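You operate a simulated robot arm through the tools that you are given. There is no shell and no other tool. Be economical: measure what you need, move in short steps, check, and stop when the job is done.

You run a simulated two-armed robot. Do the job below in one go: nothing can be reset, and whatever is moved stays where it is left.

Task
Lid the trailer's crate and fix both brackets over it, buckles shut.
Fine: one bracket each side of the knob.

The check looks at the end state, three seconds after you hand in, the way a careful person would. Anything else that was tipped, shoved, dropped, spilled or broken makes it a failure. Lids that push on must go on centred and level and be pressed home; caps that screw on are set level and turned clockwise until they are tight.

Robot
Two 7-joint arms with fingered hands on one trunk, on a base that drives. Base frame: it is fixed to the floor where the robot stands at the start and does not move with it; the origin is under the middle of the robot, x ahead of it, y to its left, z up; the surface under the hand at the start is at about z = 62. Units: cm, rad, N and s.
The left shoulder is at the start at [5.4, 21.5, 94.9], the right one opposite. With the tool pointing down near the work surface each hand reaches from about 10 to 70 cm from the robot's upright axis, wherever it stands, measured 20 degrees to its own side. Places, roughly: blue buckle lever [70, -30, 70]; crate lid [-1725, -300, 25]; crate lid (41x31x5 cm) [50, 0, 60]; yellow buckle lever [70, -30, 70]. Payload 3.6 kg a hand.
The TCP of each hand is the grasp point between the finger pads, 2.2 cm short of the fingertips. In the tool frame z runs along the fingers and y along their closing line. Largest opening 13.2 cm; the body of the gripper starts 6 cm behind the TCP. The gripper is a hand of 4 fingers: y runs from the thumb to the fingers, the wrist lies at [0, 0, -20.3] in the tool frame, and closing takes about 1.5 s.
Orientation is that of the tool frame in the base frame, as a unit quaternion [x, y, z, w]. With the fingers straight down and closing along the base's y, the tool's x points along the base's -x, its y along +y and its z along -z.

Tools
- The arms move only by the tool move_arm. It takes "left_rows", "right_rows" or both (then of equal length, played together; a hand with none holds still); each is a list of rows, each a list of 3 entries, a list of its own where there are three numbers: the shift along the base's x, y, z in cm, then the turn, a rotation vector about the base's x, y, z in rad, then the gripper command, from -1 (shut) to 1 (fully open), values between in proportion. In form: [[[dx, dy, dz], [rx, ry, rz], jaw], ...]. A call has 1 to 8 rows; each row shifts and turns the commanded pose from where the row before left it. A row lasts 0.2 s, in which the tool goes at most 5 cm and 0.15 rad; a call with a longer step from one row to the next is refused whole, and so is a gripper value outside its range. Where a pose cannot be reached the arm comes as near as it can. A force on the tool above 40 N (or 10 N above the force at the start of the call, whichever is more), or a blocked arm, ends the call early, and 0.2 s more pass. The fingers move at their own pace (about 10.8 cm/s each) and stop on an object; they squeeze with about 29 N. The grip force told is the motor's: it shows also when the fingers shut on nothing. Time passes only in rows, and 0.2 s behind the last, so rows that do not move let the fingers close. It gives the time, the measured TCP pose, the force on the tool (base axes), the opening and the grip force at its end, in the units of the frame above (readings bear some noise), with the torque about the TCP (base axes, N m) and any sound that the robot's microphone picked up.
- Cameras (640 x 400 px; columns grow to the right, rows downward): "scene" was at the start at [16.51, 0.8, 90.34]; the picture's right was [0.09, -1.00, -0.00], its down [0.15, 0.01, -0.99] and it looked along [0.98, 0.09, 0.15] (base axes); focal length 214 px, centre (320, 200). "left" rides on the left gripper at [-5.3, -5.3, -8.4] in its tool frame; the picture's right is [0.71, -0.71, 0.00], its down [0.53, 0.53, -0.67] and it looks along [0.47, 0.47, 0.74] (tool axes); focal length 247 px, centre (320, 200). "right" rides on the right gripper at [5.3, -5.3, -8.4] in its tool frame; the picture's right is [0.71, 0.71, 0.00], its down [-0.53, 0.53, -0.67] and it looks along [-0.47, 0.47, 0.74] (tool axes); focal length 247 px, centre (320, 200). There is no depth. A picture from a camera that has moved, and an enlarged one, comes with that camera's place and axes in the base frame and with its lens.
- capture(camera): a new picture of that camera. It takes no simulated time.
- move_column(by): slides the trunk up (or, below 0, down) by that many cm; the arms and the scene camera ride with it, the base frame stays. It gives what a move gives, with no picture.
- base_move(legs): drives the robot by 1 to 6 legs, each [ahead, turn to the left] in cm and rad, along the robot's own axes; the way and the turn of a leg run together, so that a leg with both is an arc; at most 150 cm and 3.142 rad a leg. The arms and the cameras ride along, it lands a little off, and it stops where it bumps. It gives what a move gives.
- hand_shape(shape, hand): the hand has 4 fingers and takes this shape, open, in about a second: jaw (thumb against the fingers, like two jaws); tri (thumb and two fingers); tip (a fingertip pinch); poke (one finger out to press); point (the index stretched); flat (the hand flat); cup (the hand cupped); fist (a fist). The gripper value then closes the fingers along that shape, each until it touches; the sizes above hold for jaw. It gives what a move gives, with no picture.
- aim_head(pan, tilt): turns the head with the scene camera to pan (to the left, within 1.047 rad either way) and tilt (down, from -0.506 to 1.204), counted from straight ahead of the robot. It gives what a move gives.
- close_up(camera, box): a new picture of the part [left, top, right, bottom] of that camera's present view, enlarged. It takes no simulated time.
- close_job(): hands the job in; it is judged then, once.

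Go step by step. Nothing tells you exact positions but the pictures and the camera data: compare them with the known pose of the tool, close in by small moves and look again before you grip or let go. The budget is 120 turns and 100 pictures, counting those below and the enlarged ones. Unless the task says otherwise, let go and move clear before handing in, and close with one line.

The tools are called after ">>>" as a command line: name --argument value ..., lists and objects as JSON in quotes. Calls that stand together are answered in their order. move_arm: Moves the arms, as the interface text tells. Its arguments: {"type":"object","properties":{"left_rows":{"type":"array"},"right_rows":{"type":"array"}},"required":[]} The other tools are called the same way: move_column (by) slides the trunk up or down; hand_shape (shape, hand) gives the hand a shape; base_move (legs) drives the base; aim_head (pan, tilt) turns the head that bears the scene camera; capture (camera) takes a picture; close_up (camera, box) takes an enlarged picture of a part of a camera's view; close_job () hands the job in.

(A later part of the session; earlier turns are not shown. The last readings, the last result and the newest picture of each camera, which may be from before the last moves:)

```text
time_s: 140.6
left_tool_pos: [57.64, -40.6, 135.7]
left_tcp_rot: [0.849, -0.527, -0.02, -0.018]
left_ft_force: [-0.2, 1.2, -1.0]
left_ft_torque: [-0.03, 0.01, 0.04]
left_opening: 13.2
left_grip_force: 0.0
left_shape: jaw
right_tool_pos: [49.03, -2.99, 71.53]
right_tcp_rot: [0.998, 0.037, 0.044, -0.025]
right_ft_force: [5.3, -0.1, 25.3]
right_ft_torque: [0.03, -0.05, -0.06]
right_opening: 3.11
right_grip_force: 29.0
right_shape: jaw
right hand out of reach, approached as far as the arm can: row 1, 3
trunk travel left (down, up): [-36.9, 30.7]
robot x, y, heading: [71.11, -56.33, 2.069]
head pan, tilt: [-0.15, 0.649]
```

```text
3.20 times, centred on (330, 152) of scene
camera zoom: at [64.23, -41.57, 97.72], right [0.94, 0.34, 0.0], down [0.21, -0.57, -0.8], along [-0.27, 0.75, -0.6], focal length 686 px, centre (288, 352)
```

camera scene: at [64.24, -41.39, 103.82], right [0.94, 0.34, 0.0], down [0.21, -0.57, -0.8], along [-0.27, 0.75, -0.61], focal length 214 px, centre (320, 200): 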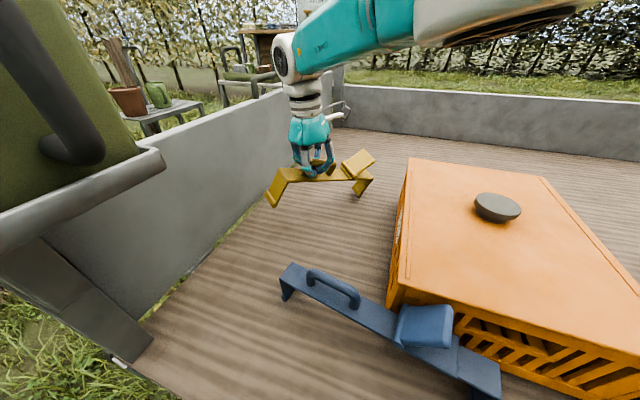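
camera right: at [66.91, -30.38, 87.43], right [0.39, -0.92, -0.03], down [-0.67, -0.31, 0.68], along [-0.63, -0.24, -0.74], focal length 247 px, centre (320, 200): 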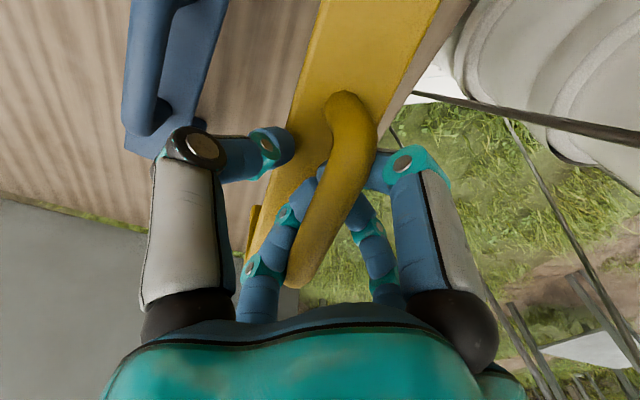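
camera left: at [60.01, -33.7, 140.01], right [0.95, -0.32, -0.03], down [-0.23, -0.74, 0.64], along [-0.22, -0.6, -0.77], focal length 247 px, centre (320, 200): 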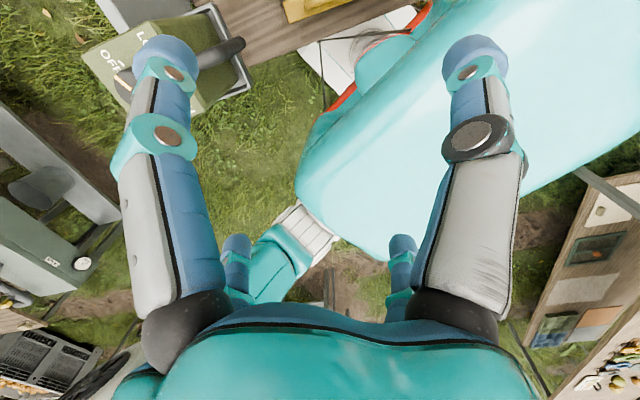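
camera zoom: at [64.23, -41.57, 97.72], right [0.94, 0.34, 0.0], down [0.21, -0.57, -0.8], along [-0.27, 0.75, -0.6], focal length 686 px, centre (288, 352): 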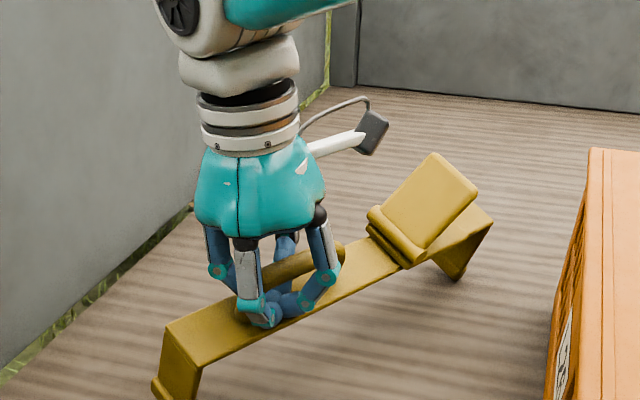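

The bracket stands on the bed. I release, rise, turn the hand so that two fingers will span the handle's ends and two its sides, and centre over the handle.

>>> move_arm --right_rows '[[[0, 0, 0.2], [0, 0, 0], -0.3], [[0, 0, 0.3], [0, 0, 0], 0.1], [[0, 0, 0.5], [0, 0, 0], 0.5], [[0, 0, 1], [0, 0, 0], 1], [[0, 0, 3], [0, 0, 0], 1], [[0, 0, 4], [0, 0, 0], 1], [[0, 0, 0], [0, 0, 0], 1]]'

>>> move_arm --right_rows '[[[0.2, 1, 0], [0, 0, -0.13], 1], [[0.2, 1, 0], [0, 0, -0.13], 1], [[0.2, 1, 0], [0, 0, -0.13], 1], [[0, 0, 0], [0, 0, -0.13], 1], [[0, 0, 0], [-0.05, 0.08, -0.11], 1]]'

>>> capture --camera "right"

```text
time_s: 142.2
left_tool_pos: [57.4, -40.52, 135.72]
left_tcp_rot: [0.85, -0.526, -0.018, -0.018]
left_ft_force: [-0.6, 0.1, -0.6]
left_ft_torque: [0.0, -0.02, -0.03]
left_opening: 13.18
left_grip_force: 0.1
left_shape: jaw
right_tool_pos: [47.27, -1.62, 79.94]
right_tcp_rot: [0.998, 0.038, 0.045, -0.022]
right_ft_force: [-0.8, 0.0, -0.2]
right_ft_torque: [-0.03, 0.0, -0.03]
right_opening: 13.18
right_grip_force: 0.0
right_shape: jaw
right hand out of reach, approached as far as the arm can: row 4, 5, 6
trunk travel left (down, up): [-36.9, 30.7]
robot x, y, heading: [70.94, -56.16, 2.072]
head pan, tilt: [-0.15, 0.649]
```

```text
time_s: 143.4
left_tool_pos: [57.42, -40.46, 135.59]
left_tcp_rot: [0.85, -0.527, -0.018, -0.018]
left_ft_force: [0.5, -0.1, 0.6]
left_ft_torque: [0.01, 0.0, -0.01]
left_opening: 13.22
left_grip_force: 0.2
left_shape: jaw
right_tool_pos: [49.23, 0.32, 79.75]
right_tcp_rot: [0.962, -0.272, 0.017, 0.026]
right_ft_force: [0.7, -0.7, 0.2]
right_ft_torque: [0.02, 0.01, 0.02]
right_opening: 13.17
right_grip_force: 0.1
right_shape: jaw
right hand out of reach, approached as far as the arm can: row 1, 2, 3, 5
trunk travel left (down, up): [-36.9, 30.7]
robot x, y, heading: [70.53, -56.27, 2.07]
head pan, tilt: [-0.15, 0.649]
```

```text
28 pictures are left
camera right: at [56.49, 2.55, 87.96], right [0.23, -0.97, 0.06], down [-0.74, -0.13, 0.66], along [-0.64, -0.2, -0.75], focal length 247 px, centre (320, 200)
```

right: 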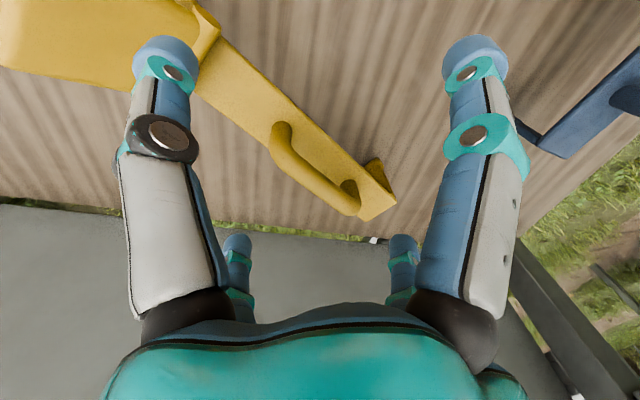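

The handle centre is near (45.3,-1), yawed 53°, at the edge of reach. I turn the base 0.2 rad left and drop the trunk a little to gain reach.

>>> move_arm --right_rows '[[[0, 0, 4], [0, 0, 0], 1], [[0, 0, 3], [0, 0, 0], 1]]'

>>> base_move --legs '[[0, 0.2]]'

>>> move_column --by -5

```text
time_s: 144.0
left_tool_pos: [57.34, -40.37, 135.73]
left_tcp_rot: [0.85, -0.526, -0.018, -0.018]
left_ft_force: [0.4, -0.3, -0.4]
left_ft_torque: [0.0, -0.01, -0.03]
left_opening: 13.2
left_grip_force: 0.0
left_shape: jaw
right_tool_pos: [48.63, 0.91, 86.75]
right_tcp_rot: [0.962, -0.272, 0.018, 0.026]
right_ft_force: [-0.8, -0.1, 0.2]
right_ft_torque: [0.0, 0.0, 0.01]
right_opening: 13.2
right_grip_force: 0.0
right_shape: jaw
right hand out of reach, approached as far as the arm can: row 1
trunk travel left (down, up): [-36.9, 30.7]
robot x, y, heading: [70.93, -56.53, 2.067]
head pan, tilt: [-0.15, 0.649]
```

```text
time_s: 145.1
left_tool_pos: [54.35, -43.66, 135.66]
left_tcp_rot: [0.899, -0.438, -0.019, -0.017]
left_ft_force: [0.5, 0.4, 0.0]
left_ft_torque: [-0.02, 0.01, -0.01]
left_opening: 13.19
left_grip_force: 0.2
left_shape: jaw
right_tool_pos: [37.63, -4.9, 86.75]
right_tcp_rot: [0.984, -0.174, 0.019, 0.023]
right_ft_force: [-0.7, -0.8, -0.6]
right_ft_torque: [-0.02, -0.01, 0.01]
right_opening: 13.17
right_grip_force: 0.0
right_shape: jaw
trunk travel left (down, up): [-36.9, 30.7]
robot x, y, heading: [71.66, -55.85, 2.276]
head pan, tilt: [-0.15, 0.649]
```

```text
time_s: 146.1
left_tool_pos: [54.47, -43.68, 130.7]
left_tcp_rot: [0.898, -0.439, -0.02, -0.017]
left_ft_force: [0.6, -0.6, -0.2]
left_ft_torque: [0.01, -0.02, -0.01]
left_opening: 13.18
left_grip_force: 0.1
left_shape: jaw
right_tool_pos: [37.63, -4.97, 80.85]
right_tcp_rot: [0.984, -0.172, 0.026, 0.028]
right_ft_force: [0.2, -0.4, 0.3]
right_ft_torque: [0.03, 0.03, 0.0]
right_opening: 13.22
right_grip_force: 0.1
right_shape: jaw
trunk travel left (down, up): [-31.9, 35.7]
robot x, y, heading: [71.7, -55.75, 2.284]
head pan, tilt: [-0.15, 0.649]
```

I straighten the hand, align it with the handle and move over it.

>>> move_arm --right_rows '[[[2.5, 1.3, 0], [0.032, 0.021, -0.1], 1], [[2.6, 1.3, 0], [0.032, 0.021, -0.1], 1], [[2.6, 1.3, 0], [0, 0, -0.1], 1], [[0, 0, 0], [0, 0, 0], 1]]'

>>> capture --camera "right"

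```text
time_s: 147.1
left_tool_pos: [54.38, -43.53, 130.7]
left_tcp_rot: [0.898, -0.439, -0.019, -0.016]
left_ft_force: [0.2, 0.1, -0.4]
left_ft_torque: [0.01, -0.01, 0.02]
left_opening: 13.22
left_grip_force: 0.0
left_shape: jaw
right_tool_pos: [39.58, 0.9, 80.51]
right_tcp_rot: [0.948, -0.318, -0.002, 0.002]
right_ft_force: [0.7, -0.8, 0.2]
right_ft_torque: [-0.01, -0.03, 0.0]
right_opening: 13.21
right_grip_force: 0.0
right_shape: jaw
right hand out of reach, approached as far as the arm can: row 1, 2, 3
trunk travel left (down, up): [-31.9, 35.7]
robot x, y, heading: [71.37, -56.04, 2.279]
head pan, tilt: [-0.15, 0.649]
```

```text
27 pictures are left
camera right: at [47.07, 2.01, 88.76], right [0.14, -0.99, 0.0], down [-0.73, -0.1, 0.67], along [-0.67, -0.09, -0.74], focal length 247 px, centre (320, 200)
```

right: 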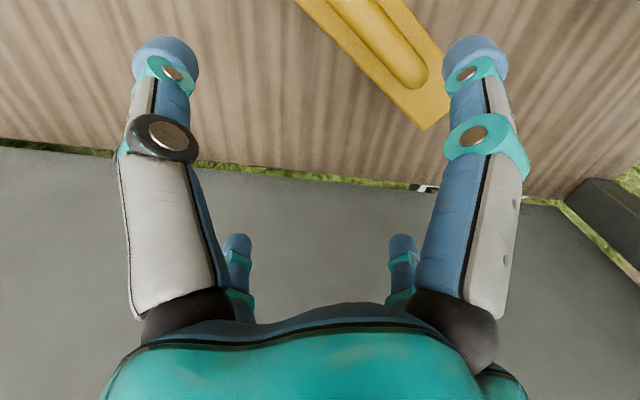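

The arm stopped short; I nudge toward the handle and see whether it gets there.

>>> move_arm --right_rows '[[[0, 0, 0], [0, 0, 0], 1], [[2, -0.6, 1], [0, 0, 0], 1], [[2, -0.6, 0], [0, 0, 0], 1], [[1.5, -0.6, 0], [0, 0, 0], 1], [[0, 0, 0], [0, 0, 0], 1]]'

```text
time_s: 148.3
left_tool_pos: [54.36, -43.55, 130.67]
left_tcp_rot: [0.898, -0.439, -0.02, -0.017]
left_ft_force: [-1.0, -0.1, 0.6]
left_ft_torque: [-0.01, 0.01, 0.02]
left_opening: 13.21
left_grip_force: 0.0
left_shape: jaw
right_tool_pos: [40.1, 1.99, 81.33]
right_tcp_rot: [0.948, -0.318, -0.003, 0.003]
right_ft_force: [0.1, -0.4, 0.0]
right_ft_torque: [0.0, 0.01, 0.0]
right_opening: 13.2
right_grip_force: 0.1
right_shape: jaw
right hand out of reach, approached as far as the arm can: row 2, 3, 4
trunk travel left (down, up): [-31.9, 35.7]
robot x, y, heading: [71.43, -55.55, 2.281]
head pan, tilt: [-0.15, 0.649]
```

A joint limit seems to hold the arm here. I raise the hand and come inward to let the arm reconfigure.

>>> move_arm --right_rows '[[[0, 0, 4.5], [0, 0, 0], 1], [[0, -1, 4.5], [0, 0, 0], 1], [[2, -2, 3.5], [0, 0, 0], 1], [[3, -2, 2], [0, 0, 0], 1], [[3, -2, 0], [0, 0, 0], 1], [[3, -2, 0], [0, 0, 0], 1], [[2, -1, 0], [0, 0, 0], 1]]'

>>> aim_head --pan -0.3 --tilt 0.5

>>> capture --camera "scene"

```text
time_s: 149.9
left_tool_pos: [54.4, -43.72, 130.66]
left_tcp_rot: [0.898, -0.438, -0.019, -0.016]
left_ft_force: [1.2, -0.5, 0.5]
left_ft_torque: [0.01, 0.02, -0.02]
left_opening: 13.2
left_grip_force: 0.0
left_shape: jaw
right_tool_pos: [40.24, 0.44, 97.54]
right_tcp_rot: [0.948, -0.318, -0.003, 0.003]
right_ft_force: [0.1, 0.1, -0.5]
right_ft_torque: [0.0, -0.04, -0.01]
right_opening: 13.2
right_grip_force: 0.1
right_shape: jaw
right hand out of reach, approached as far as the arm can: row 2, 3, 4, 5, 6, 7
trunk travel left (down, up): [-31.9, 35.7]
robot x, y, heading: [71.8, -55.71, 2.272]
head pan, tilt: [-0.15, 0.649]
```

```text
time_s: 150.6
left_tool_pos: [54.53, -43.45, 130.62]
left_tcp_rot: [0.898, -0.439, -0.019, -0.016]
left_ft_force: [-0.1, 0.0, -0.1]
left_ft_torque: [0.0, 0.02, -0.05]
left_opening: 13.22
left_grip_force: 0.0
left_shape: jaw
right_tool_pos: [40.25, 0.41, 97.49]
right_tcp_rot: [0.948, -0.319, -0.003, 0.003]
right_ft_force: [-1.0, -0.3, 0.1]
right_ft_torque: [0.02, 0.03, -0.03]
right_opening: 13.2
right_grip_force: 0.1
right_shape: jaw
trunk travel left (down, up): [-31.9, 35.7]
robot x, y, heading: [71.65, -55.51, 2.274]
head pan, tilt: [-0.3, 0.499]
```

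```text
26 pictures are left
camera scene: at [62.94, -41.41, 93.79], right [0.92, 0.4, 0.0], down [0.19, -0.44, -0.88], along [-0.35, 0.81, -0.48], focal length 214 px, centre (320, 200)
```

scene: 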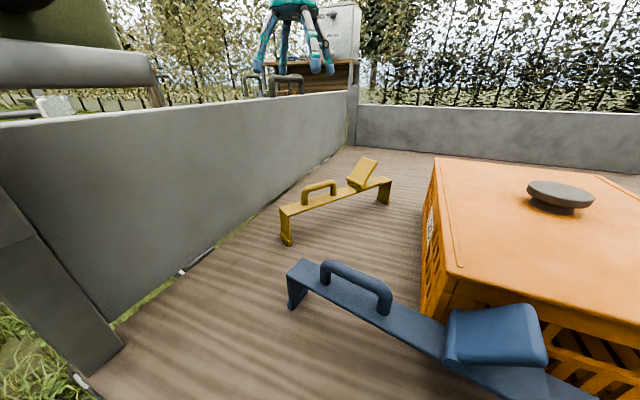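

The arm seems caught at a joint limit. I try freeing it by going up and turning the hand back slightly.

>>> move_arm --right_rows '[[[0, 0, 4.5], [0, 0, 0.1], 1], [[0, 0, 4.5], [0, 0, 0.1], 1], [[0, 0, 4.5], [0, 0, 0.1], 1], [[0, 0, 4.5], [0, 0, 0.1], 1], [[0, 0, 0], [0, 0, 0.1], 1], [[0, 0, 0], [0, 0, 0], 1]]'

```text
time_s: 152.0
left_tool_pos: [54.57, -43.56, 130.73]
left_tcp_rot: [0.899, -0.438, -0.02, -0.017]
left_ft_force: [-0.3, -0.4, 0.1]
left_ft_torque: [-0.01, 0.02, -0.01]
left_opening: 13.19
left_grip_force: 0.0
left_shape: jaw
right_tool_pos: [45.06, -3.23, 114.44]
right_tcp_rot: [0.997, -0.073, -0.003, 0.004]
right_ft_force: [0.2, -0.4, 0.6]
right_ft_torque: [0.03, 0.0, -0.01]
right_opening: 13.18
right_grip_force: 0.1
right_shape: jaw
right hand out of reach, approached as far as the arm can: row 1, 2, 3, 4
trunk travel left (down, up): [-31.9, 35.7]
robot x, y, heading: [71.24, -55.77, 2.278]
head pan, tilt: [-0.3, 0.499]
```

Turning the hand positive frees it. I continue turning that way to line the other finger pair with the handle.

>>> move_arm --right_rows '[[[0, 0, 0], [0, 0, 0.135], 1], [[0, 0, 0], [0, 0, 0.135], 1], [[0, 0, 0], [0, 0, 0.135], 1], [[0, 0, 0], [0, 0, 0.135], 1], [[0, 0, 0], [0, 0, 0.135], 1], [[0, 0, 0], [0, 0, 0.135], 1], [[0, 0, 0], [0, 0, 0.135], 1], [[0, 0, 0], [0, 0, 0.12], 1]]'

```text
time_s: 153.8
left_tool_pos: [54.34, -43.57, 130.57]
left_tcp_rot: [0.899, -0.438, -0.018, -0.016]
left_ft_force: [0.0, -0.2, -0.2]
left_ft_torque: [0.03, 0.0, -0.02]
left_opening: 13.19
left_grip_force: 0.1
left_shape: jaw
right_tool_pos: [44.72, -3.51, 114.33]
right_tcp_rot: [0.896, 0.444, 0.0, 0.005]
right_ft_force: [-0.3, 1.0, 0.2]
right_ft_torque: [0.05, -0.01, -0.04]
right_opening: 13.19
right_grip_force: 0.1
right_shape: jaw
right hand out of reach, approached as far as the arm can: row 6
trunk travel left (down, up): [-31.9, 35.7]
robot x, y, heading: [71.97, -55.76, 2.282]
head pan, tilt: [-0.3, 0.499]
```

Aligned at 53°. Now down over the handle.

>>> move_arm --right_rows '[[[0.2, 0.8, -4.2], [0, 0, 0], 1], [[0.2, 0.8, -4.2], [0, 0, 0], 1], [[0.2, 0.8, -4.2], [0, 0, 0], 1], [[0, 0, -4.2], [0, 0, 0], 1], [[0, 0, -4.2], [0, 0, 0], 1], [[0, 0, -4.2], [0, 0, 0], 1], [[0, 0, -4.2], [0, 0, 0], 1], [[0, 0, -4.2], [0, 0, 0], 1]]'

>>> capture --camera "right"

```text
time_s: 155.6
left_tool_pos: [54.45, -43.43, 130.55]
left_tcp_rot: [0.899, -0.438, -0.02, -0.017]
left_ft_force: [0.5, -0.9, 0.1]
left_ft_torque: [-0.02, 0.0, -0.01]
left_opening: 13.19
left_grip_force: 0.2
left_shape: jaw
right_tool_pos: [45.23, -0.84, 80.75]
right_tcp_rot: [0.897, 0.443, -0.001, 0.005]
right_ft_force: [-0.2, -0.6, -1.0]
right_ft_torque: [-0.03, 0.01, 0.02]
right_opening: 13.16
right_grip_force: 0.1
right_shape: jaw
trunk travel left (down, up): [-31.9, 35.7]
robot x, y, heading: [71.54, -55.73, 2.278]
head pan, tilt: [-0.3, 0.499]
```

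```text
25 pictures are left
camera right: at [44.18, 6.8, 89.01], right [0.99, 0.13, 0.0], down [0.1, -0.73, 0.68], along [0.09, -0.67, -0.74], focal length 247 px, centre (320, 200)
```

right: 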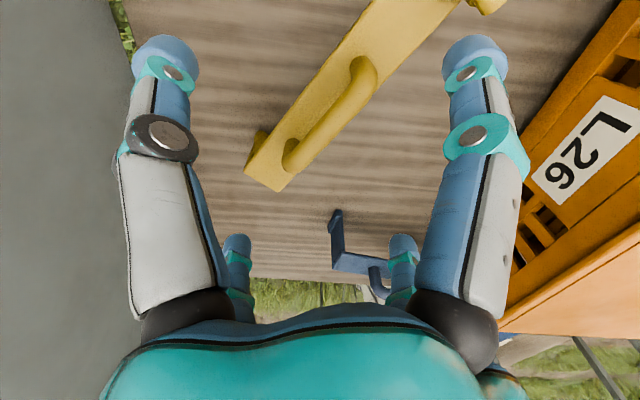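

The handle is centred under the hand. I lower to z≈72.4 and close all four fingers on it.

>>> move_arm --right_rows '[[[0.1, 0, -3], [0, 0, 0.07], 1], [[0, 0, -3], [0, 0, 0], 1], [[0, 0, -2.3], [0, 0, 0], 1], [[0, 0, 0], [0, 0, 0], -1], [[0, 0, 0], [0, 0, 0], -1], [[0, 0, 0], [0, 0, 0], -1], [[0, 0, 0], [0, 0, 0], -1], [[0, 0, 0], [0, 0, 0], -1]]'

>>> capture --camera "right"

```text
time_s: 157.4
left_tool_pos: [54.48, -43.65, 130.74]
left_tcp_rot: [0.899, -0.438, -0.02, -0.016]
left_ft_force: [-0.2, -0.1, -0.7]
left_ft_torque: [0.04, 0.02, 0.01]
left_opening: 13.18
left_grip_force: 0.0
left_shape: jaw
right_tool_pos: [45.29, -0.99, 72.49]
right_tcp_rot: [0.881, 0.474, 0.0, 0.005]
right_ft_force: [-0.2, 0.3, 3.9]
right_ft_torque: [0.41, -0.26, -0.05]
right_opening: 3.52
right_grip_force: 28.8
right_shape: jaw
trunk travel left (down, up): [-31.9, 35.7]
robot x, y, heading: [71.68, -55.61, 2.277]
head pan, tilt: [-0.3, 0.499]
```

```text
24 pictures are left
camera right: at [43.8, 6.48, 80.72], right [0.98, 0.2, 0.0], down [0.15, -0.72, 0.67], along [0.14, -0.66, -0.74], focal length 247 px, centre (320, 200)
```

right: 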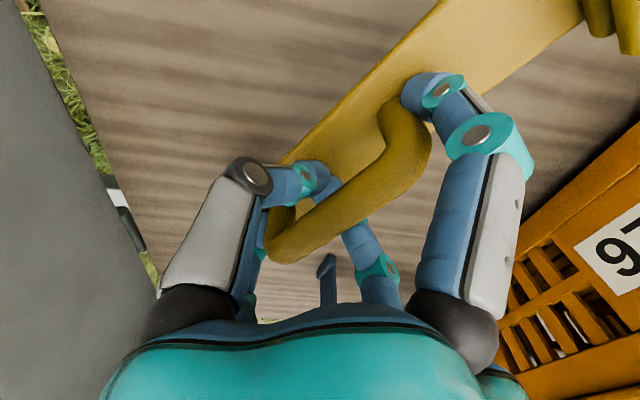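

A solid four-point grip. I lift straight up and check it holds level.

>>> move_arm --right_rows '[[[0, 0, 2], [0, 0, 0], -1], [[0, 0, 4], [0, 0, 0], -1], [[0, 0, 4.5], [0, 0, 0], -1], [[0, 0, 4.5], [0, 0, -0.12], -1], [[0, 0, 4.5], [0, 0, -0.12], -1], [[0, 0, 4.5], [0, 0, -0.12], -1], [[2, 0, 0], [0, 0, -0.12], -1], [[2, 0, 0], [0, 0, -0.12], -1]]'

>>> move_arm --right_rows '[[[4.4, 1.3, 0], [0, 0, -0.13], -1], [[4.4, 1.3, 0], [0, 0, -0.13], -1], [[4.4, 1.3, 0], [0, 0, -0.13], -1], [[4.4, 1.3, 0], [0, 0, 0], -1], [[4.4, 1.3, 0], [0, 0, 0], -1], [[4.4, 1.3, 0], [0, 0, 0], -1], [[2, 1.2, 0], [0, 0, 0], -1], [[0, 0, 0], [0, 0, 0], -1]]'

>>> aim_head --pan -0.8 --tilt 0.5

>>> capture --camera "scene"

```text
time_s: 159.2
left_tool_pos: [54.5, -43.55, 130.56]
left_tcp_rot: [0.899, -0.438, -0.02, -0.016]
left_ft_force: [-0.3, 0.2, -0.4]
left_ft_torque: [0.0, 0.03, -0.01]
left_opening: 13.21
left_grip_force: 0.1
left_shape: jaw
right_tool_pos: [49.54, -1.06, 96.7]
right_tcp_rot: [0.981, 0.192, -0.003, 0.005]
right_ft_force: [-0.6, 0.2, -1.3]
right_ft_torque: [-0.01, 0.13, 0.01]
right_opening: 3.52
right_grip_force: 28.6
right_shape: jaw
trunk travel left (down, up): [-31.9, 35.7]
robot x, y, heading: [71.78, -56.0, 2.277]
head pan, tilt: [-0.3, 0.499]
```

```text
time_s: 161.0
left_tool_pos: [54.36, -43.5, 130.67]
left_tcp_rot: [0.899, -0.438, -0.019, -0.015]
left_ft_force: [-0.3, -0.4, -0.3]
left_ft_torque: [0.0, 0.01, 0.01]
left_opening: 13.19
left_grip_force: 0.1
left_shape: jaw
right_tool_pos: [77.86, 7.9, 96.48]
right_tcp_rot: [1.0, -0.001, -0.004, 0.004]
right_ft_force: [-0.2, 0.6, -2.2]
right_ft_torque: [0.01, 0.15, 0.0]
right_opening: 3.5
right_grip_force: 29.2
right_shape: jaw
trunk travel left (down, up): [-31.9, 35.7]
robot x, y, heading: [71.95, -55.59, 2.275]
head pan, tilt: [-0.3, 0.499]
```

```text
time_s: 161.9
left_tool_pos: [54.5, -43.56, 130.64]
left_tcp_rot: [0.898, -0.439, -0.02, -0.016]
left_ft_force: [0.7, -0.6, -0.6]
left_ft_torque: [0.0, 0.02, 0.0]
left_opening: 13.17
left_grip_force: 0.1
left_shape: jaw
right_tool_pos: [77.88, 7.9, 96.46]
right_tcp_rot: [1.0, -0.002, -0.002, 0.005]
right_ft_force: [-0.6, 0.0, -2.3]
right_ft_torque: [-0.03, 0.14, -0.01]
right_opening: 3.5
right_grip_force: 29.0
right_shape: jaw
trunk travel left (down, up): [-31.9, 35.7]
robot x, y, heading: [71.81, -55.82, 2.28]
head pan, tilt: [-0.799, 0.499]
```

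```text
23 pictures are left
camera scene: at [67.39, -40.71, 93.8], right [1.0, -0.09, 0.0], down [-0.04, -0.48, -0.88], along [0.08, 0.87, -0.48], focal length 214 px, centre (320, 200)
```

scene: 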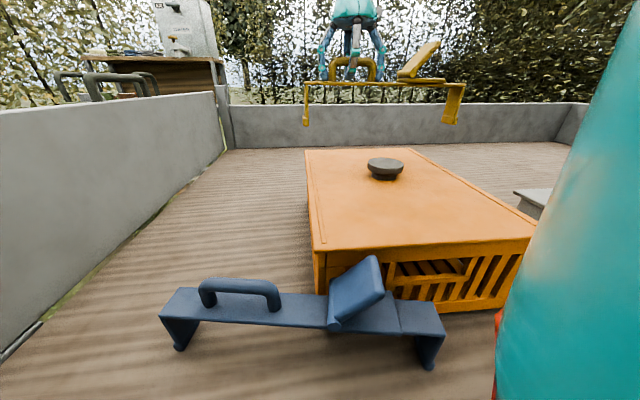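

Level and square now. Its centre is about 1.9 cm too far right of the lid's; I shift and lower to just above the lid.

>>> move_arm --right_rows '[[[-0.9, 0, -2], [0, 0, 0], -1], [[-0.95, 0, -2], [0, 0, 0], -1], [[0, 0, -2.3], [0, 0, 0], -1], [[0, 0, 0], [0, 0, 0], -1]]'

>>> close_up --camera "scene" --box '[280, 65, 520, 215]'

```text
time_s: 162.9
left_tool_pos: [54.46, -43.59, 130.67]
left_tcp_rot: [0.899, -0.438, -0.02, -0.017]
left_ft_force: [-0.2, 0.1, 0.2]
left_ft_torque: [0.02, 0.0, 0.0]
left_opening: 13.21
left_grip_force: 0.1
left_shape: jaw
right_tool_pos: [76.05, 7.92, 90.16]
right_tcp_rot: [1.0, -0.002, -0.003, 0.003]
right_ft_force: [0.1, 0.2, -1.8]
right_ft_torque: [0.02, 0.12, -0.04]
right_opening: 3.5
right_grip_force: 29.0
right_shape: jaw
trunk travel left (down, up): [-31.9, 35.7]
robot x, y, heading: [71.63, -55.8, 2.281]
head pan, tilt: [-0.799, 0.499]
```

```text
2.67 times, centred on (400, 140) of scene
camera zoom: at [67.4, -40.71, 93.8], right [1.0, -0.09, 0.0], down [-0.04, -0.48, -0.88], along [0.08, 0.87, -0.48], focal length 572 px, centre (107, 360)
```

zoom: 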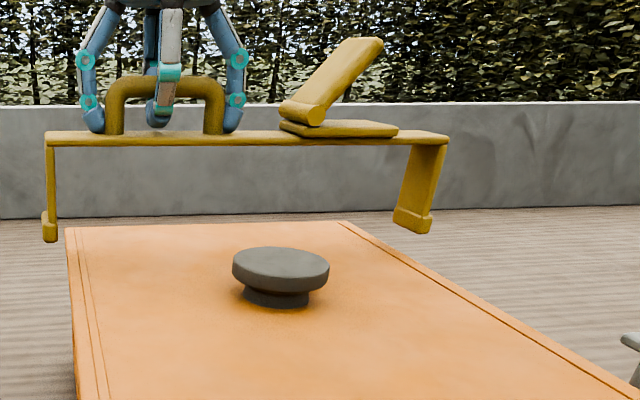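

The bracket's legs just about span the lid; it needs roughly 0.7 cm to the right. I shift, lower another centimetre and look closely at both feet.

>>> move_arm --right_rows '[[[0.7, 0, -0.5], [0, 0, 0], -1], [[0, 0, -0.7], [0, 0, 0], -1], [[0, 0, 0], [0, 0, 0], -1]]'

>>> close_up --camera "scene" --box '[290, 110, 466, 220]'

```text
time_s: 163.7
left_tool_pos: [54.52, -43.48, 130.65]
left_tcp_rot: [0.899, -0.438, -0.02, -0.017]
left_ft_force: [0.4, -0.9, -0.1]
left_ft_torque: [0.04, 0.01, 0.01]
left_opening: 13.19
left_grip_force: 0.0
left_shape: jaw
right_tool_pos: [76.72, 7.84, 88.96]
right_tcp_rot: [1.0, -0.002, -0.003, 0.004]
right_ft_force: [-0.2, 0.0, -2.1]
right_ft_torque: [-0.03, 0.15, -0.01]
right_opening: 3.52
right_grip_force: 29.2
right_shape: jaw
trunk travel left (down, up): [-31.9, 35.7]
robot x, y, heading: [71.48, -55.47, 2.276]
head pan, tilt: [-0.799, 0.499]
```

```text
3.64 times, centred on (378, 165) of scene
camera zoom: at [67.4, -40.71, 93.8], right [1.0, -0.09, 0.0], down [-0.04, -0.48, -0.88], along [0.08, 0.87, -0.48], focal length 780 px, centre (109, 327)
```

zoom: 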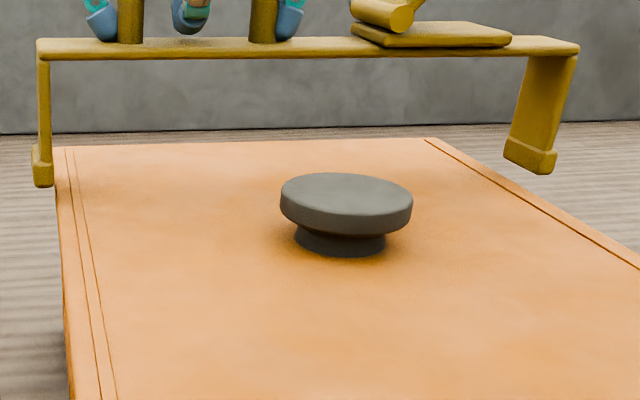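

The feet now bracket the lid, about 0.35 cm too far right. I correct that and lower gently, watching the force.

>>> move_arm --right_rows '[[[-0.35, 0, 0], [0, 0, 0], -1], [[0, 0, -0.6], [0, 0, 0], -1], [[0, 0, -0.6], [0, 0, 0], -1], [[0, 0, -0.6], [0, 0, 0], -1], [[0, 0, -0.6], [0, 0, 0], -1], [[0, 0, 0], [0, 0, 0], -1]]'

```text
time_s: 165.1
left_tool_pos: [54.53, -43.61, 130.6]
left_tcp_rot: [0.899, -0.438, -0.02, -0.017]
left_ft_force: [0.1, -0.3, -0.3]
left_ft_torque: [0.0, 0.02, -0.02]
left_opening: 13.22
left_grip_force: 0.0
left_shape: jaw
right_tool_pos: [76.35, 7.91, 86.59]
right_tcp_rot: [1.0, -0.002, -0.003, 0.004]
right_ft_force: [-0.3, -0.2, -1.9]
right_ft_torque: [0.03, 0.15, -0.02]
right_opening: 3.5
right_grip_force: 29.5
right_shape: jaw
trunk travel left (down, up): [-31.9, 35.7]
robot x, y, heading: [71.46, -55.76, 2.28]
head pan, tilt: [-0.799, 0.499]
```

No contact, so the feet have passed the lid's edges. I continue down until the bar rests on the lid.

>>> move_arm --right_rows '[[[0, 0, -0.7], [0, 0, 0], -1], [[0, 0, -0.7], [0, 0, 0], -1], [[0, 0, -0.7], [0, 0, 0], -1], [[0, 0, -0.6], [0, 0, 0], -1], [[0, 0, -0.5], [0, 0, 0], -1], [[0, 0, -0.4], [0, 0, 0], -1], [[0, 0, -0.4], [0, 0, 0], -1], [[0, 0, 0], [0, 0, 0], -1]]'

>>> close_up --camera "scene" --box '[280, 90, 488, 220]'

```text
time_s: 166.9
left_tool_pos: [54.49, -43.58, 130.59]
left_tcp_rot: [0.898, -0.439, -0.019, -0.016]
left_ft_force: [0.0, 0.2, -0.2]
left_ft_torque: [-0.01, -0.02, -0.01]
left_opening: 13.21
left_grip_force: 0.1
left_shape: jaw
right_tool_pos: [76.2, 7.95, 82.41]
right_tcp_rot: [1.0, -0.002, -0.002, 0.004]
right_ft_force: [-0.8, 0.5, -1.8]
right_ft_torque: [0.02, 0.11, 0.01]
right_opening: 3.52
right_grip_force: 28.6
right_shape: jaw
trunk travel left (down, up): [-31.9, 35.7]
robot x, y, heading: [71.71, -55.76, 2.278]
head pan, tilt: [-0.799, 0.499]
```

```text
3.08 times, centred on (384, 155) of scene
camera zoom: at [67.4, -40.71, 93.8], right [1.0, -0.09, 0.0], down [-0.04, -0.48, -0.88], along [0.08, 0.87, -0.48], focal length 660 px, centre (123, 338)
```

zoom: 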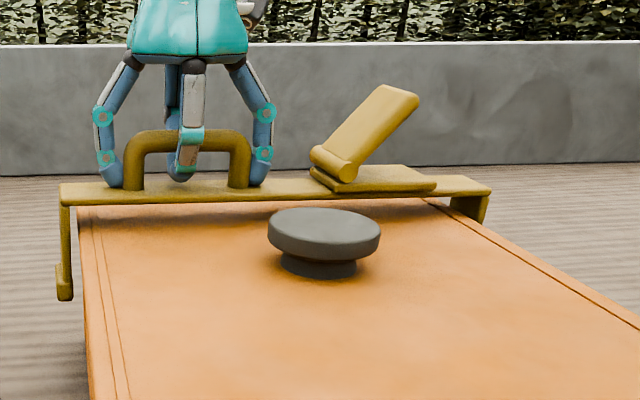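

It straddles the crate nicely, still about a centimetre up. A bit further to contact, then press.

>>> move_arm --right_rows '[[[0, 0, -0.4], [0, 0, 0], -1], [[0, 0, -0.4], [0, 0, 0], -1], [[0, 0, -0.4], [0, 0, 0], -1], [[0, 0, -0.3], [0, 0, 0], -1], [[0, 0, -0.3], [0, 0, 0], -1], [[0, 0, -0.3], [0, 0, 0], -1], [[0, 0, -0.3], [0, 0, 0], -1], [[0, 0, 0], [0, 0, 0], -1]]'

>>> close_up --camera "scene" --box '[280, 90, 488, 220]'

```text
time_s: 168.7
left_tool_pos: [54.38, -43.97, 130.81]
left_tcp_rot: [0.899, -0.437, -0.021, -0.018]
left_ft_force: [-0.5, 0.3, 0.2]
left_ft_torque: [0.0, 0.01, -0.01]
left_opening: 13.2
left_grip_force: 0.0
left_shape: jaw
right_tool_pos: [76.09, 7.81, 80.79]
right_tcp_rot: [1.0, -0.002, -0.005, -0.002]
right_ft_force: [-2.2, 4.3, 37.6]
right_ft_torque: [0.03, -1.31, 0.16]
right_opening: 3.33
right_grip_force: 29.1
right_shape: jaw
trunk travel left (down, up): [-31.9, 35.7]
robot x, y, heading: [71.71, -55.76, 2.276]
head pan, tilt: [-0.799, 0.499]
```

```text
3.08 times, centred on (384, 155) of scene
camera zoom: at [67.37, -40.97, 93.88], right [1.0, -0.09, 0.0], down [-0.04, -0.47, -0.88], along [0.08, 0.88, -0.48], focal length 660 px, centre (123, 338)
```

zoom: 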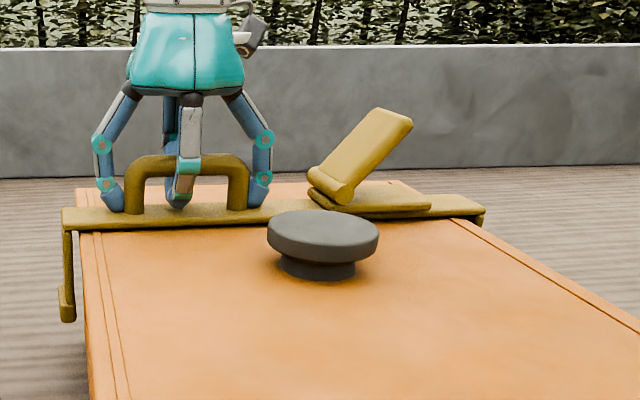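

The bar lies flat on the lid. I release, rise, close the fingers and go over the lever's tip at about (92,8).

>>> move_arm --right_rows '[[[0, 0, 0.3], [0, 0, 0], 0], [[0, 0, 0.3], [0, 0, 0], 0.6], [[0, 0, 0.5], [0, 0, 0], 1], [[0, 0, 0.5], [0, 0, 0], 1], [[0, 0, 3], [0, 0, 0], 1], [[0, 0, 4], [0, 0, 0], 1], [[0, 0, 4.5], [0, 0, 0], -1], [[4, 0, 0], [0, 0, 0], -1]]'

>>> move_arm --right_rows '[[[4.3, 0, 0], [0, 0, 0], -1], [[4.3, 0, 0], [0, 0, 0], -1], [[3.7, 0.1, 0], [0, 0, 0], -1], [[0, 0, 0], [0, 0, 0], -1], [[0, 0, 0], [0, 0, 0], -1]]'

>>> close_up --camera "scene" --box '[280, 90, 488, 220]'

```text
time_s: 170.5
left_tool_pos: [54.59, -43.7, 130.69]
left_tcp_rot: [0.898, -0.439, -0.02, -0.016]
left_ft_force: [0.1, -0.3, 1.0]
left_ft_torque: [0.02, 0.02, 0.0]
left_opening: 13.22
left_grip_force: 0.2
left_shape: jaw
right_tool_pos: [80.39, 7.84, 93.3]
right_tcp_rot: [1.0, -0.002, -0.003, 0.004]
right_ft_force: [-0.3, -0.3, -0.7]
right_ft_torque: [0.01, -0.01, -0.03]
right_opening: 0.6
right_grip_force: 0.1
right_shape: jaw
trunk travel left (down, up): [-31.9, 35.7]
robot x, y, heading: [71.48, -56.04, 2.28]
head pan, tilt: [-0.799, 0.499]
```

```text
time_s: 171.7
left_tool_pos: [54.6, -43.66, 130.69]
left_tcp_rot: [0.898, -0.438, -0.02, -0.017]
left_ft_force: [0.0, -0.5, 0.5]
left_ft_torque: [-0.04, 0.0, -0.01]
left_opening: 13.23
left_grip_force: 0.1
left_shape: jaw
right_tool_pos: [92.58, 8.13, 93.16]
right_tcp_rot: [1.0, -0.002, -0.002, 0.003]
right_ft_force: [0.1, -0.9, -0.7]
right_ft_torque: [-0.01, 0.0, -0.03]
right_opening: 0.0
right_grip_force: 29.3
right_shape: jaw
trunk travel left (down, up): [-31.9, 35.7]
robot x, y, heading: [71.73, -55.68, 2.279]
head pan, tilt: [-0.799, 0.499]
```

```text
3.08 times, centred on (384, 155) of scene
camera zoom: at [67.41, -40.75, 93.81], right [1.0, -0.09, 0.0], down [-0.04, -0.48, -0.88], along [0.08, 0.87, -0.48], focal length 660 px, centre (123, 338)
```

zoom: 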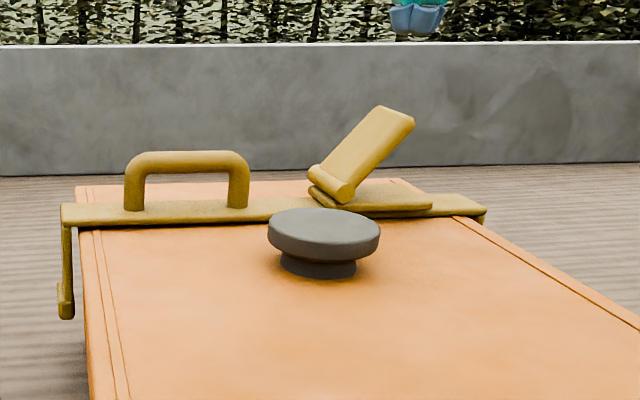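

Fingertips are right over the lever's tip. I press down on it.

>>> move_arm --right_rows '[[[-0.7, 0, -3], [0, 0, 0], -1], [[0, 0, -2.5], [0, 0, 0], -1], [[0.1, 0, -1], [0, 0, 0], -1], [[0.2, 0, -1], [0, 0, 0], -1], [[0.2, 0, -1], [0, 0, 0], -1], [[0.2, 0, -1], [0, 0, 0], -1], [[0.1, 0, -0.6], [0, 0, 0], -1], [[0, 0, -0.4], [0, 0, 0], -1]]'

>>> close_up --camera "scene" --box '[280, 90, 488, 220]'

```text
time_s: 173.5
left_tool_pos: [54.31, -43.99, 130.88]
left_tcp_rot: [0.898, -0.439, -0.02, -0.019]
left_ft_force: [-0.6, 0.1, -0.6]
left_ft_torque: [0.03, 0.0, 0.01]
left_opening: 13.2
left_grip_force: 0.1
left_shape: jaw
right_tool_pos: [92.45, 8.0, 83.42]
right_tcp_rot: [1.0, 0.0, -0.005, -0.003]
right_ft_force: [0.6, 0.3, 38.9]
right_ft_torque: [-0.07, 0.16, 0.0]
right_opening: 0.0
right_grip_force: 28.7
right_shape: jaw
trunk travel left (down, up): [-31.9, 35.7]
robot x, y, heading: [71.69, -56.08, 2.272]
head pan, tilt: [-0.799, 0.499]
```

```text
3.08 times, centred on (384, 155) of scene
camera zoom: at [67.34, -41.01, 93.91], right [1.0, -0.09, 0.0], down [-0.04, -0.47, -0.88], along [0.08, 0.88, -0.48], focal length 660 px, centre (123, 338)
```

zoom: 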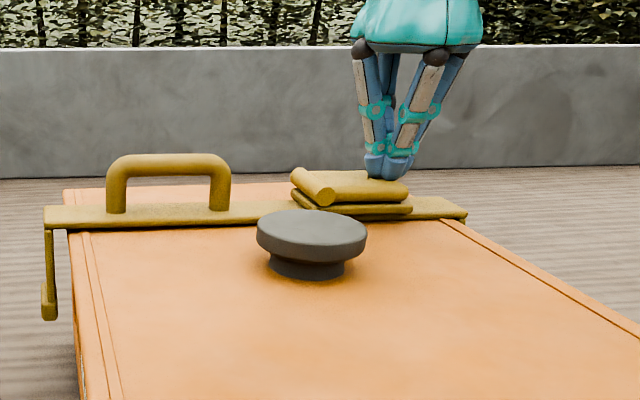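

The lever lies shut. I lift off and check that it stays.

>>> move_arm --right_rows '[[[0, 0, 2], [0, 0, 0], -1], [[0, 0, 4], [0, 0, 0], -1], [[0, 0, 4.5], [0, 0, 0], -1], [[0, -3, 3], [0, 0, 0], -1]]'

>>> capture --camera "scene"

```text
time_s: 174.5
left_tool_pos: [54.6, -43.79, 130.79]
left_tcp_rot: [0.899, -0.438, -0.019, -0.017]
left_ft_force: [-0.2, -0.2, 0.9]
left_ft_torque: [0.02, 0.01, -0.01]
left_opening: 13.21
left_grip_force: 0.1
left_shape: jaw
right_tool_pos: [92.69, 5.14, 96.45]
right_tcp_rot: [1.0, -0.002, -0.002, 0.003]
right_ft_force: [0.0, 0.6, -0.1]
right_ft_torque: [0.0, -0.01, 0.01]
right_opening: 0.01
right_grip_force: 29.3
right_shape: jaw
trunk travel left (down, up): [-31.9, 35.7]
robot x, y, heading: [71.71, -55.56, 2.275]
head pan, tilt: [-0.799, 0.499]
```

```text
16 pictures are left
camera scene: at [67.41, -40.82, 93.82], right [1.0, -0.09, 0.0], down [-0.04, -0.48, -0.88], along [0.08, 0.87, -0.48], focal length 214 px, centre (320, 200)
```

scene: 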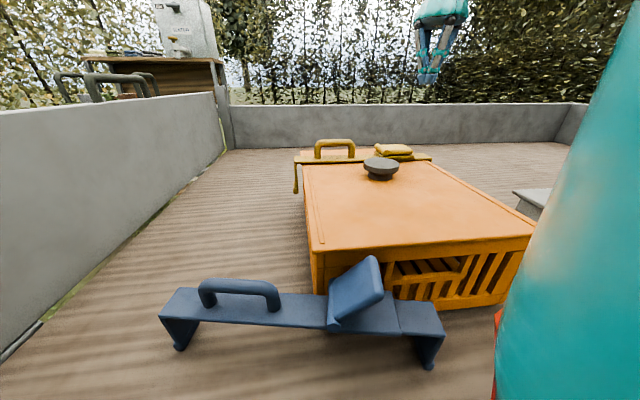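

Yellow is clamped and its lever stays shut. Blue now lies near (58.5,-22) yawed about -9°, close to the crate's front; I move over its handle.

>>> move_arm --right_rows '[[[-3.8, -3, 0], [0, 0, 0], 1], [[-3.8, -3, 0], [0, 0, 0], 1], [[-3.8, -3, 0], [0, 0, 0], 1], [[-3.8, -3, 0], [0, 0, 0], 1], [[-3.8, -3, 0], [0, 0, -0.08], 1], [[-3.8, -3, 0], [0, 0, -0.08], 1], [[-3.8, -3, 0], [0, 0, 0], 1], [[-3.8, -3, 0], [0, 0, 0], 1]]'

>>> move_arm --right_rows '[[[-3.8, -3, -1], [0, 0, 0], 1], [[0, 0, -4], [0, 0, 0], 1], [[0, 0, -4], [0, 0, 0], 1], [[0, 0, -4], [0, 0, 0], 1], [[0, 0, 0], [0, 0, 0], 1]]'

>>> capture --camera "right"

```text
time_s: 176.3
left_tool_pos: [54.48, -43.66, 130.66]
left_tcp_rot: [0.898, -0.439, -0.019, -0.018]
left_ft_force: [0.8, -0.4, 0.0]
left_ft_torque: [0.02, -0.01, 0.03]
left_opening: 13.23
left_grip_force: 0.1
left_shape: jaw
right_tool_pos: [64.76, -18.72, 97.97]
right_tcp_rot: [0.997, -0.083, -0.002, 0.003]
right_ft_force: [0.8, -1.0, 0.5]
right_ft_torque: [0.02, 0.05, -0.01]
right_opening: 13.17
right_grip_force: 0.0
right_shape: jaw
right hand out of reach, approached as far as the arm can: row 8
trunk travel left (down, up): [-31.9, 35.7]
robot x, y, heading: [71.55, -55.68, 2.281]
head pan, tilt: [-0.799, 0.499]
```

```text
time_s: 177.5
left_tool_pos: [54.45, -43.6, 130.63]
left_tcp_rot: [0.898, -0.438, -0.02, -0.017]
left_ft_force: [-0.4, -0.1, -1.0]
left_ft_torque: [0.03, -0.03, 0.01]
left_opening: 13.18
left_grip_force: 0.1
left_shape: jaw
right_tool_pos: [67.28, -20.07, 88.41]
right_tcp_rot: [0.997, -0.082, -0.004, 0.003]
right_ft_force: [0.2, 0.3, 0.8]
right_ft_torque: [0.0, 0.0, -0.03]
right_opening: 13.17
right_grip_force: 0.0
right_shape: jaw
right hand out of reach, approached as far as the arm can: row 1, 2, 3, 4
trunk travel left (down, up): [-31.9, 35.7]
robot x, y, heading: [71.84, -55.73, 2.276]
head pan, tilt: [-0.799, 0.499]
```

```text
15 pictures are left
camera right: at [73.52, -15.52, 96.68], right [0.58, -0.81, 0.0], down [-0.6, -0.43, 0.68], along [-0.55, -0.39, -0.74], focal length 247 px, centre (320, 200)
```

right: 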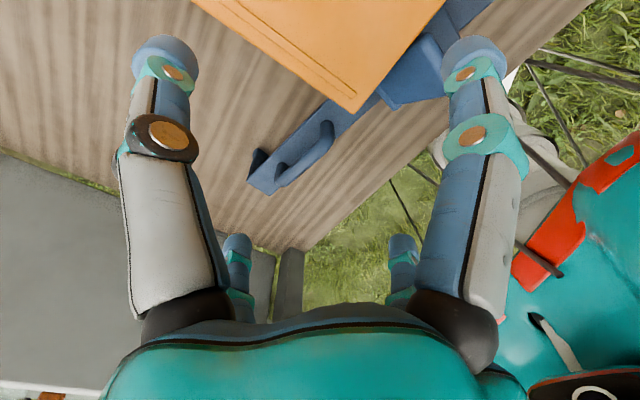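

The arm is at a joint limit again in this stance. I go back to the earlier stance (trunk higher, base turned right 0.22), which reached the handles well.

>>> move_column --by 10

>>> base_move --legs '[[0, -0.22]]'

>>> move_arm --right_rows '[[[-3, 0, 0], [0, 0, 0.1], 1], [[-3, 0, 0], [0, 0, 0.1], 1], [[-3, 0, 0], [0, 0, 0.02], 1], [[0, 0, 0], [0, 0, 0], 1]]'

```text
time_s: 178.8
left_tool_pos: [54.42, -43.61, 140.67]
left_tcp_rot: [0.899, -0.438, -0.019, -0.016]
left_ft_force: [0.3, -0.6, -0.8]
left_ft_torque: [-0.03, -0.01, 0.0]
left_opening: 13.22
left_grip_force: 0.1
left_shape: jaw
right_tool_pos: [67.4, -19.99, 99.86]
right_tcp_rot: [0.996, -0.081, -0.018, -0.011]
right_ft_force: [0.7, -1.1, 0.9]
right_ft_torque: [0.02, -0.01, 0.0]
right_opening: 13.19
right_grip_force: 0.1
right_shape: jaw
trunk travel left (down, up): [-41.9, 25.7]
robot x, y, heading: [71.92, -55.89, 2.28]
head pan, tilt: [-0.799, 0.499]
```

```text
time_s: 180.0
left_tool_pos: [57.44, -40.03, 140.67]
left_tcp_rot: [0.845, -0.534, -0.018, -0.019]
left_ft_force: [-0.2, 0.0, -0.1]
left_ft_torque: [-0.01, 0.04, 0.02]
left_opening: 13.2
left_grip_force: 0.1
left_shape: jaw
right_tool_pos: [75.14, -19.7, 99.91]
right_tcp_rot: [0.982, -0.189, -0.017, -0.012]
right_ft_force: [-0.7, 0.7, -0.1]
right_ft_torque: [-0.03, 0.01, 0.01]
right_opening: 13.22
right_grip_force: 0.0
right_shape: jaw
trunk travel left (down, up): [-41.9, 25.7]
robot x, y, heading: [70.95, -55.87, 2.055]
head pan, tilt: [-0.799, 0.499]
```

```text
time_s: 181.0
left_tool_pos: [57.39, -39.85, 140.67]
left_tcp_rot: [0.846, -0.533, -0.018, -0.017]
left_ft_force: [0.2, -0.4, 0.3]
left_ft_torque: [-0.04, -0.01, -0.01]
left_opening: 13.19
left_grip_force: 0.0
left_shape: jaw
right_tool_pos: [74.32, -23.36, 103.25]
right_tcp_rot: [0.996, -0.083, -0.018, -0.011]
right_ft_force: [-0.2, 0.1, -0.3]
right_ft_torque: [0.0, 0.02, 0.01]
right_opening: 13.19
right_grip_force: 0.2
right_shape: jaw
right hand out of reach, approached as far as the arm can: row 1, 2, 3
trunk travel left (down, up): [-41.9, 25.7]
robot x, y, heading: [70.69, -55.62, 2.059]
head pan, tilt: [-0.799, 0.499]
```

Still held. I try turning the hand further positive while moving left, as that freed it before.

>>> move_arm --right_rows '[[[0, 0, 1], [0, 0, 0.14], 1], [[0, 0, 1], [0, 0, 0.14], 1], [[0, 0, 0], [0, 0, 0.14], 1], [[0, 0, 0], [0, 0, 0.14], 1], [[0, 0, 0], [0, 0, 0.14], 1], [[0, 0, 0], [0, 0, 0.14], 1], [[-2, 0, 0], [0, 0, 0], 1], [[-2, 0, 0], [0, 0, 0], 1]]'

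```text
time_s: 182.8
left_tool_pos: [57.53, -39.97, 140.72]
left_tcp_rot: [0.845, -0.534, -0.019, -0.019]
left_ft_force: [0.1, -0.2, 0.8]
left_ft_torque: [-0.01, 0.02, -0.05]
left_opening: 13.21
left_grip_force: 0.1
left_shape: jaw
right_tool_pos: [73.44, -23.42, 105.37]
right_tcp_rot: [0.943, 0.333, -0.022, -0.002]
right_ft_force: [0.0, 0.0, -0.6]
right_ft_torque: [0.0, -0.02, -0.02]
right_opening: 13.19
right_grip_force: 0.2
right_shape: jaw
right hand out of reach, approached as far as the arm can: row 7, 8
trunk travel left (down, up): [-41.9, 25.7]
robot x, y, heading: [70.94, -55.74, 2.056]
head pan, tilt: [-0.799, 0.499]
```

I take the arm back out to its natural pose and re-approach along the path that worked the first time.

>>> move_arm --right_rows '[[[3.2, 2.5, 0], [0, 0, -0.145], 1], [[3.2, 2.5, 0], [0, 0, -0.145], 1], [[3.2, 2.5, 0], [0, 0, -0.145], 1], [[3.2, 2.5, 0], [0, 0, -0.145], 1], [[3.2, 2.5, 0], [0, 0, -0.145], 1], [[3.2, 2.5, 0], [0, 0, -0.145], 1], [[3.2, 2.5, -2], [0, 0, -0.145], 1], [[3.2, 2.5, -3], [0, 0, -0.145], 1]]'

>>> move_arm --right_rows '[[[0, 0, 0], [0, 0, -0.145], 1], [[0, 0, 0], [0, 0, -0.145], 1], [[0, 0, 0], [0, 0, -0.145], 1], [[0, 0, 0], [0, 0, -0.13], 1]]'

>>> move_arm --right_rows '[[[-4, -2.9, 0], [0, 0, 0.136], 1], [[-4, -2.9, 0], [0, 0, 0.136], 1], [[-4, -2.9, 0], [0, 0, 0.136], 1], [[-4, -2.9, 0], [0, 0, 0.136], 1], [[-4, -2.9, 0], [0, 0, 0.136], 1], [[-4, -2.9, 0], [0, 0, 0.136], 1], [[-4, -2.9, 0], [0, 0, 0.136], 1], [[-4, -2.9, 0], [0, 0, 0.136], 1]]'

```text
refused: row 8 steps farther than a row can; nothing moved
```

```text
time_s: 183.8
left_tool_pos: [57.47, -39.88, 140.69]
left_tcp_rot: [0.845, -0.534, -0.018, -0.019]
left_ft_force: [-0.9, 0.6, -0.1]
left_ft_torque: [-0.03, 0.03, 0.03]
left_opening: 13.21
left_grip_force: 0.0
left_shape: jaw
right_tool_pos: [73.62, -23.21, 105.54]
right_tcp_rot: [0.998, 0.054, -0.02, -0.009]
right_ft_force: [0.1, -0.5, 0.0]
right_ft_torque: [-0.02, -0.01, 0.01]
right_opening: 13.21
right_grip_force: 0.1
right_shape: jaw
right hand out of reach, approached as far as the arm can: row 4
trunk travel left (down, up): [-41.9, 25.7]
robot x, y, heading: [71.22, -56.27, 2.058]
head pan, tilt: [-0.799, 0.499]
```

```text
time_s: 185.6
left_tool_pos: [57.49, -40.02, 140.84]
left_tcp_rot: [0.845, -0.533, -0.018, -0.02]
left_ft_force: [0.7, 0.4, 0.2]
left_ft_torque: [0.0, 0.01, -0.02]
left_opening: 13.17
left_grip_force: 0.0
left_shape: jaw
right_tool_pos: [73.85, -18.89, 124.75]
right_tcp_rot: [0.914, 0.405, -0.026, -0.001]
right_ft_force: [0.8, -0.6, 0.3]
right_ft_torque: [0.0, -0.02, -0.03]
right_opening: 13.16
right_grip_force: 0.0
right_shape: jaw
right hand out of reach, approached as far as the arm can: row 1, 2, 3, 4, 5, 6, 7, 8
trunk travel left (down, up): [-41.9, 25.7]
robot x, y, heading: [70.47, -55.85, 2.056]
head pan, tilt: [-0.799, 0.499]
```

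I redo the outbound move within limits.

>>> move_arm --right_rows '[[[3.1, 2, -3], [0, 0, -0.145], 1], [[3.1, 2, -3], [0, 0, -0.145], 1], [[3.1, 2, -3], [0, 0, -0.145], 1], [[3.1, 2, -3], [0, 0, -0.145], 1], [[3.1, 2, -3], [0, 0, -0.145], 1], [[3.1, 2, -3], [0, 0, -0.145], 1], [[3.1, 2, -3], [0, 0, -0.145], 1], [[3.1, 2, -3], [0, 0, -0.145], 1]]'

>>> move_arm --right_rows '[[[0, 0, 0], [0, 0, -0.145], 1], [[0, 0, 0], [0, 0, -0.145], 1], [[0, 0, 0], [0, 0, -0.145], 1], [[0, 0, 0], [0, 0, -0.145], 1], [[0, 0, 0], [0, 0, -0.145], 1], [[0, 0, 0], [0, 0, -0.04], 1]]'

```text
time_s: 187.4
left_tool_pos: [57.44, -40.0, 140.71]
left_tcp_rot: [0.845, -0.534, -0.019, -0.018]
left_ft_force: [-1.1, 0.4, 0.5]
left_ft_torque: [0.01, -0.04, 0.01]
left_opening: 13.21
left_grip_force: 0.1
left_shape: jaw
right_tool_pos: [99.07, -2.81, 100.92]
right_tcp_rot: [0.986, -0.163, -0.02, -0.015]
right_ft_force: [0.1, -0.7, -0.7]
right_ft_torque: [-0.05, 0.03, -0.02]
right_opening: 13.2
right_grip_force: 0.1
right_shape: jaw
trunk travel left (down, up): [-41.9, 25.7]
robot x, y, heading: [70.72, -56.02, 2.053]
head pan, tilt: [-0.799, 0.499]
```

```text
time_s: 188.8
left_tool_pos: [57.4, -40.07, 140.68]
left_tcp_rot: [0.845, -0.534, -0.018, -0.019]
left_ft_force: [0.5, 0.4, -0.2]
left_ft_torque: [-0.02, 0.01, 0.01]
left_opening: 13.2
left_grip_force: 0.1
left_shape: jaw
right_tool_pos: [98.83, -2.98, 100.85]
right_tcp_rot: [0.854, -0.52, -0.014, -0.021]
right_ft_force: [0.5, -0.5, -1.1]
right_ft_torque: [-0.02, -0.01, -0.02]
right_opening: 13.19
right_grip_force: 0.1
right_shape: jaw
trunk travel left (down, up): [-41.9, 25.7]
robot x, y, heading: [70.77, -55.9, 2.053]
head pan, tilt: [-0.799, 0.499]
```

Back at the natural pose; now the same sweep that worked earlier.

>>> move_arm --right_rows '[[[-4, -2.9, 0], [0, 0, 0.136], 1], [[-4, -2.9, 0], [0, 0, 0.136], 1], [[-4, -2.9, 0], [0, 0, 0.136], 1], [[-4, -2.9, 0], [0, 0, 0.136], 1], [[-4, -2.9, 0], [0, 0, 0.136], 1], [[-4, -2.9, 0], [0, 0, 0.1], 1], [[-4, -2.9, 0], [0, 0, 0.07], 1], [[-4, -2.9, 0], [0, 0, 0.07], 1]]'

```text
time_s: 190.6
left_tool_pos: [57.42, -39.51, 140.62]
left_tcp_rot: [0.846, -0.533, -0.017, -0.018]
left_ft_force: [0.0, 0.2, 0.3]
left_ft_torque: [-0.04, 0.01, -0.01]
left_opening: 13.19
left_grip_force: 0.1
left_shape: jaw
right_tool_pos: [74.52, -25.11, 105.42]
right_tcp_rot: [0.995, -0.096, -0.022, -0.011]
right_ft_force: [0.4, 0.8, 0.6]
right_ft_torque: [-0.08, 0.01, 0.01]
right_opening: 13.2
right_grip_force: 0.0
right_shape: jaw
right hand out of reach, approached as far as the arm can: row 7, 8
trunk travel left (down, up): [-41.9, 25.7]
robot x, y, heading: [70.85, -55.92, 2.057]
head pan, tilt: [-0.799, 0.499]
```

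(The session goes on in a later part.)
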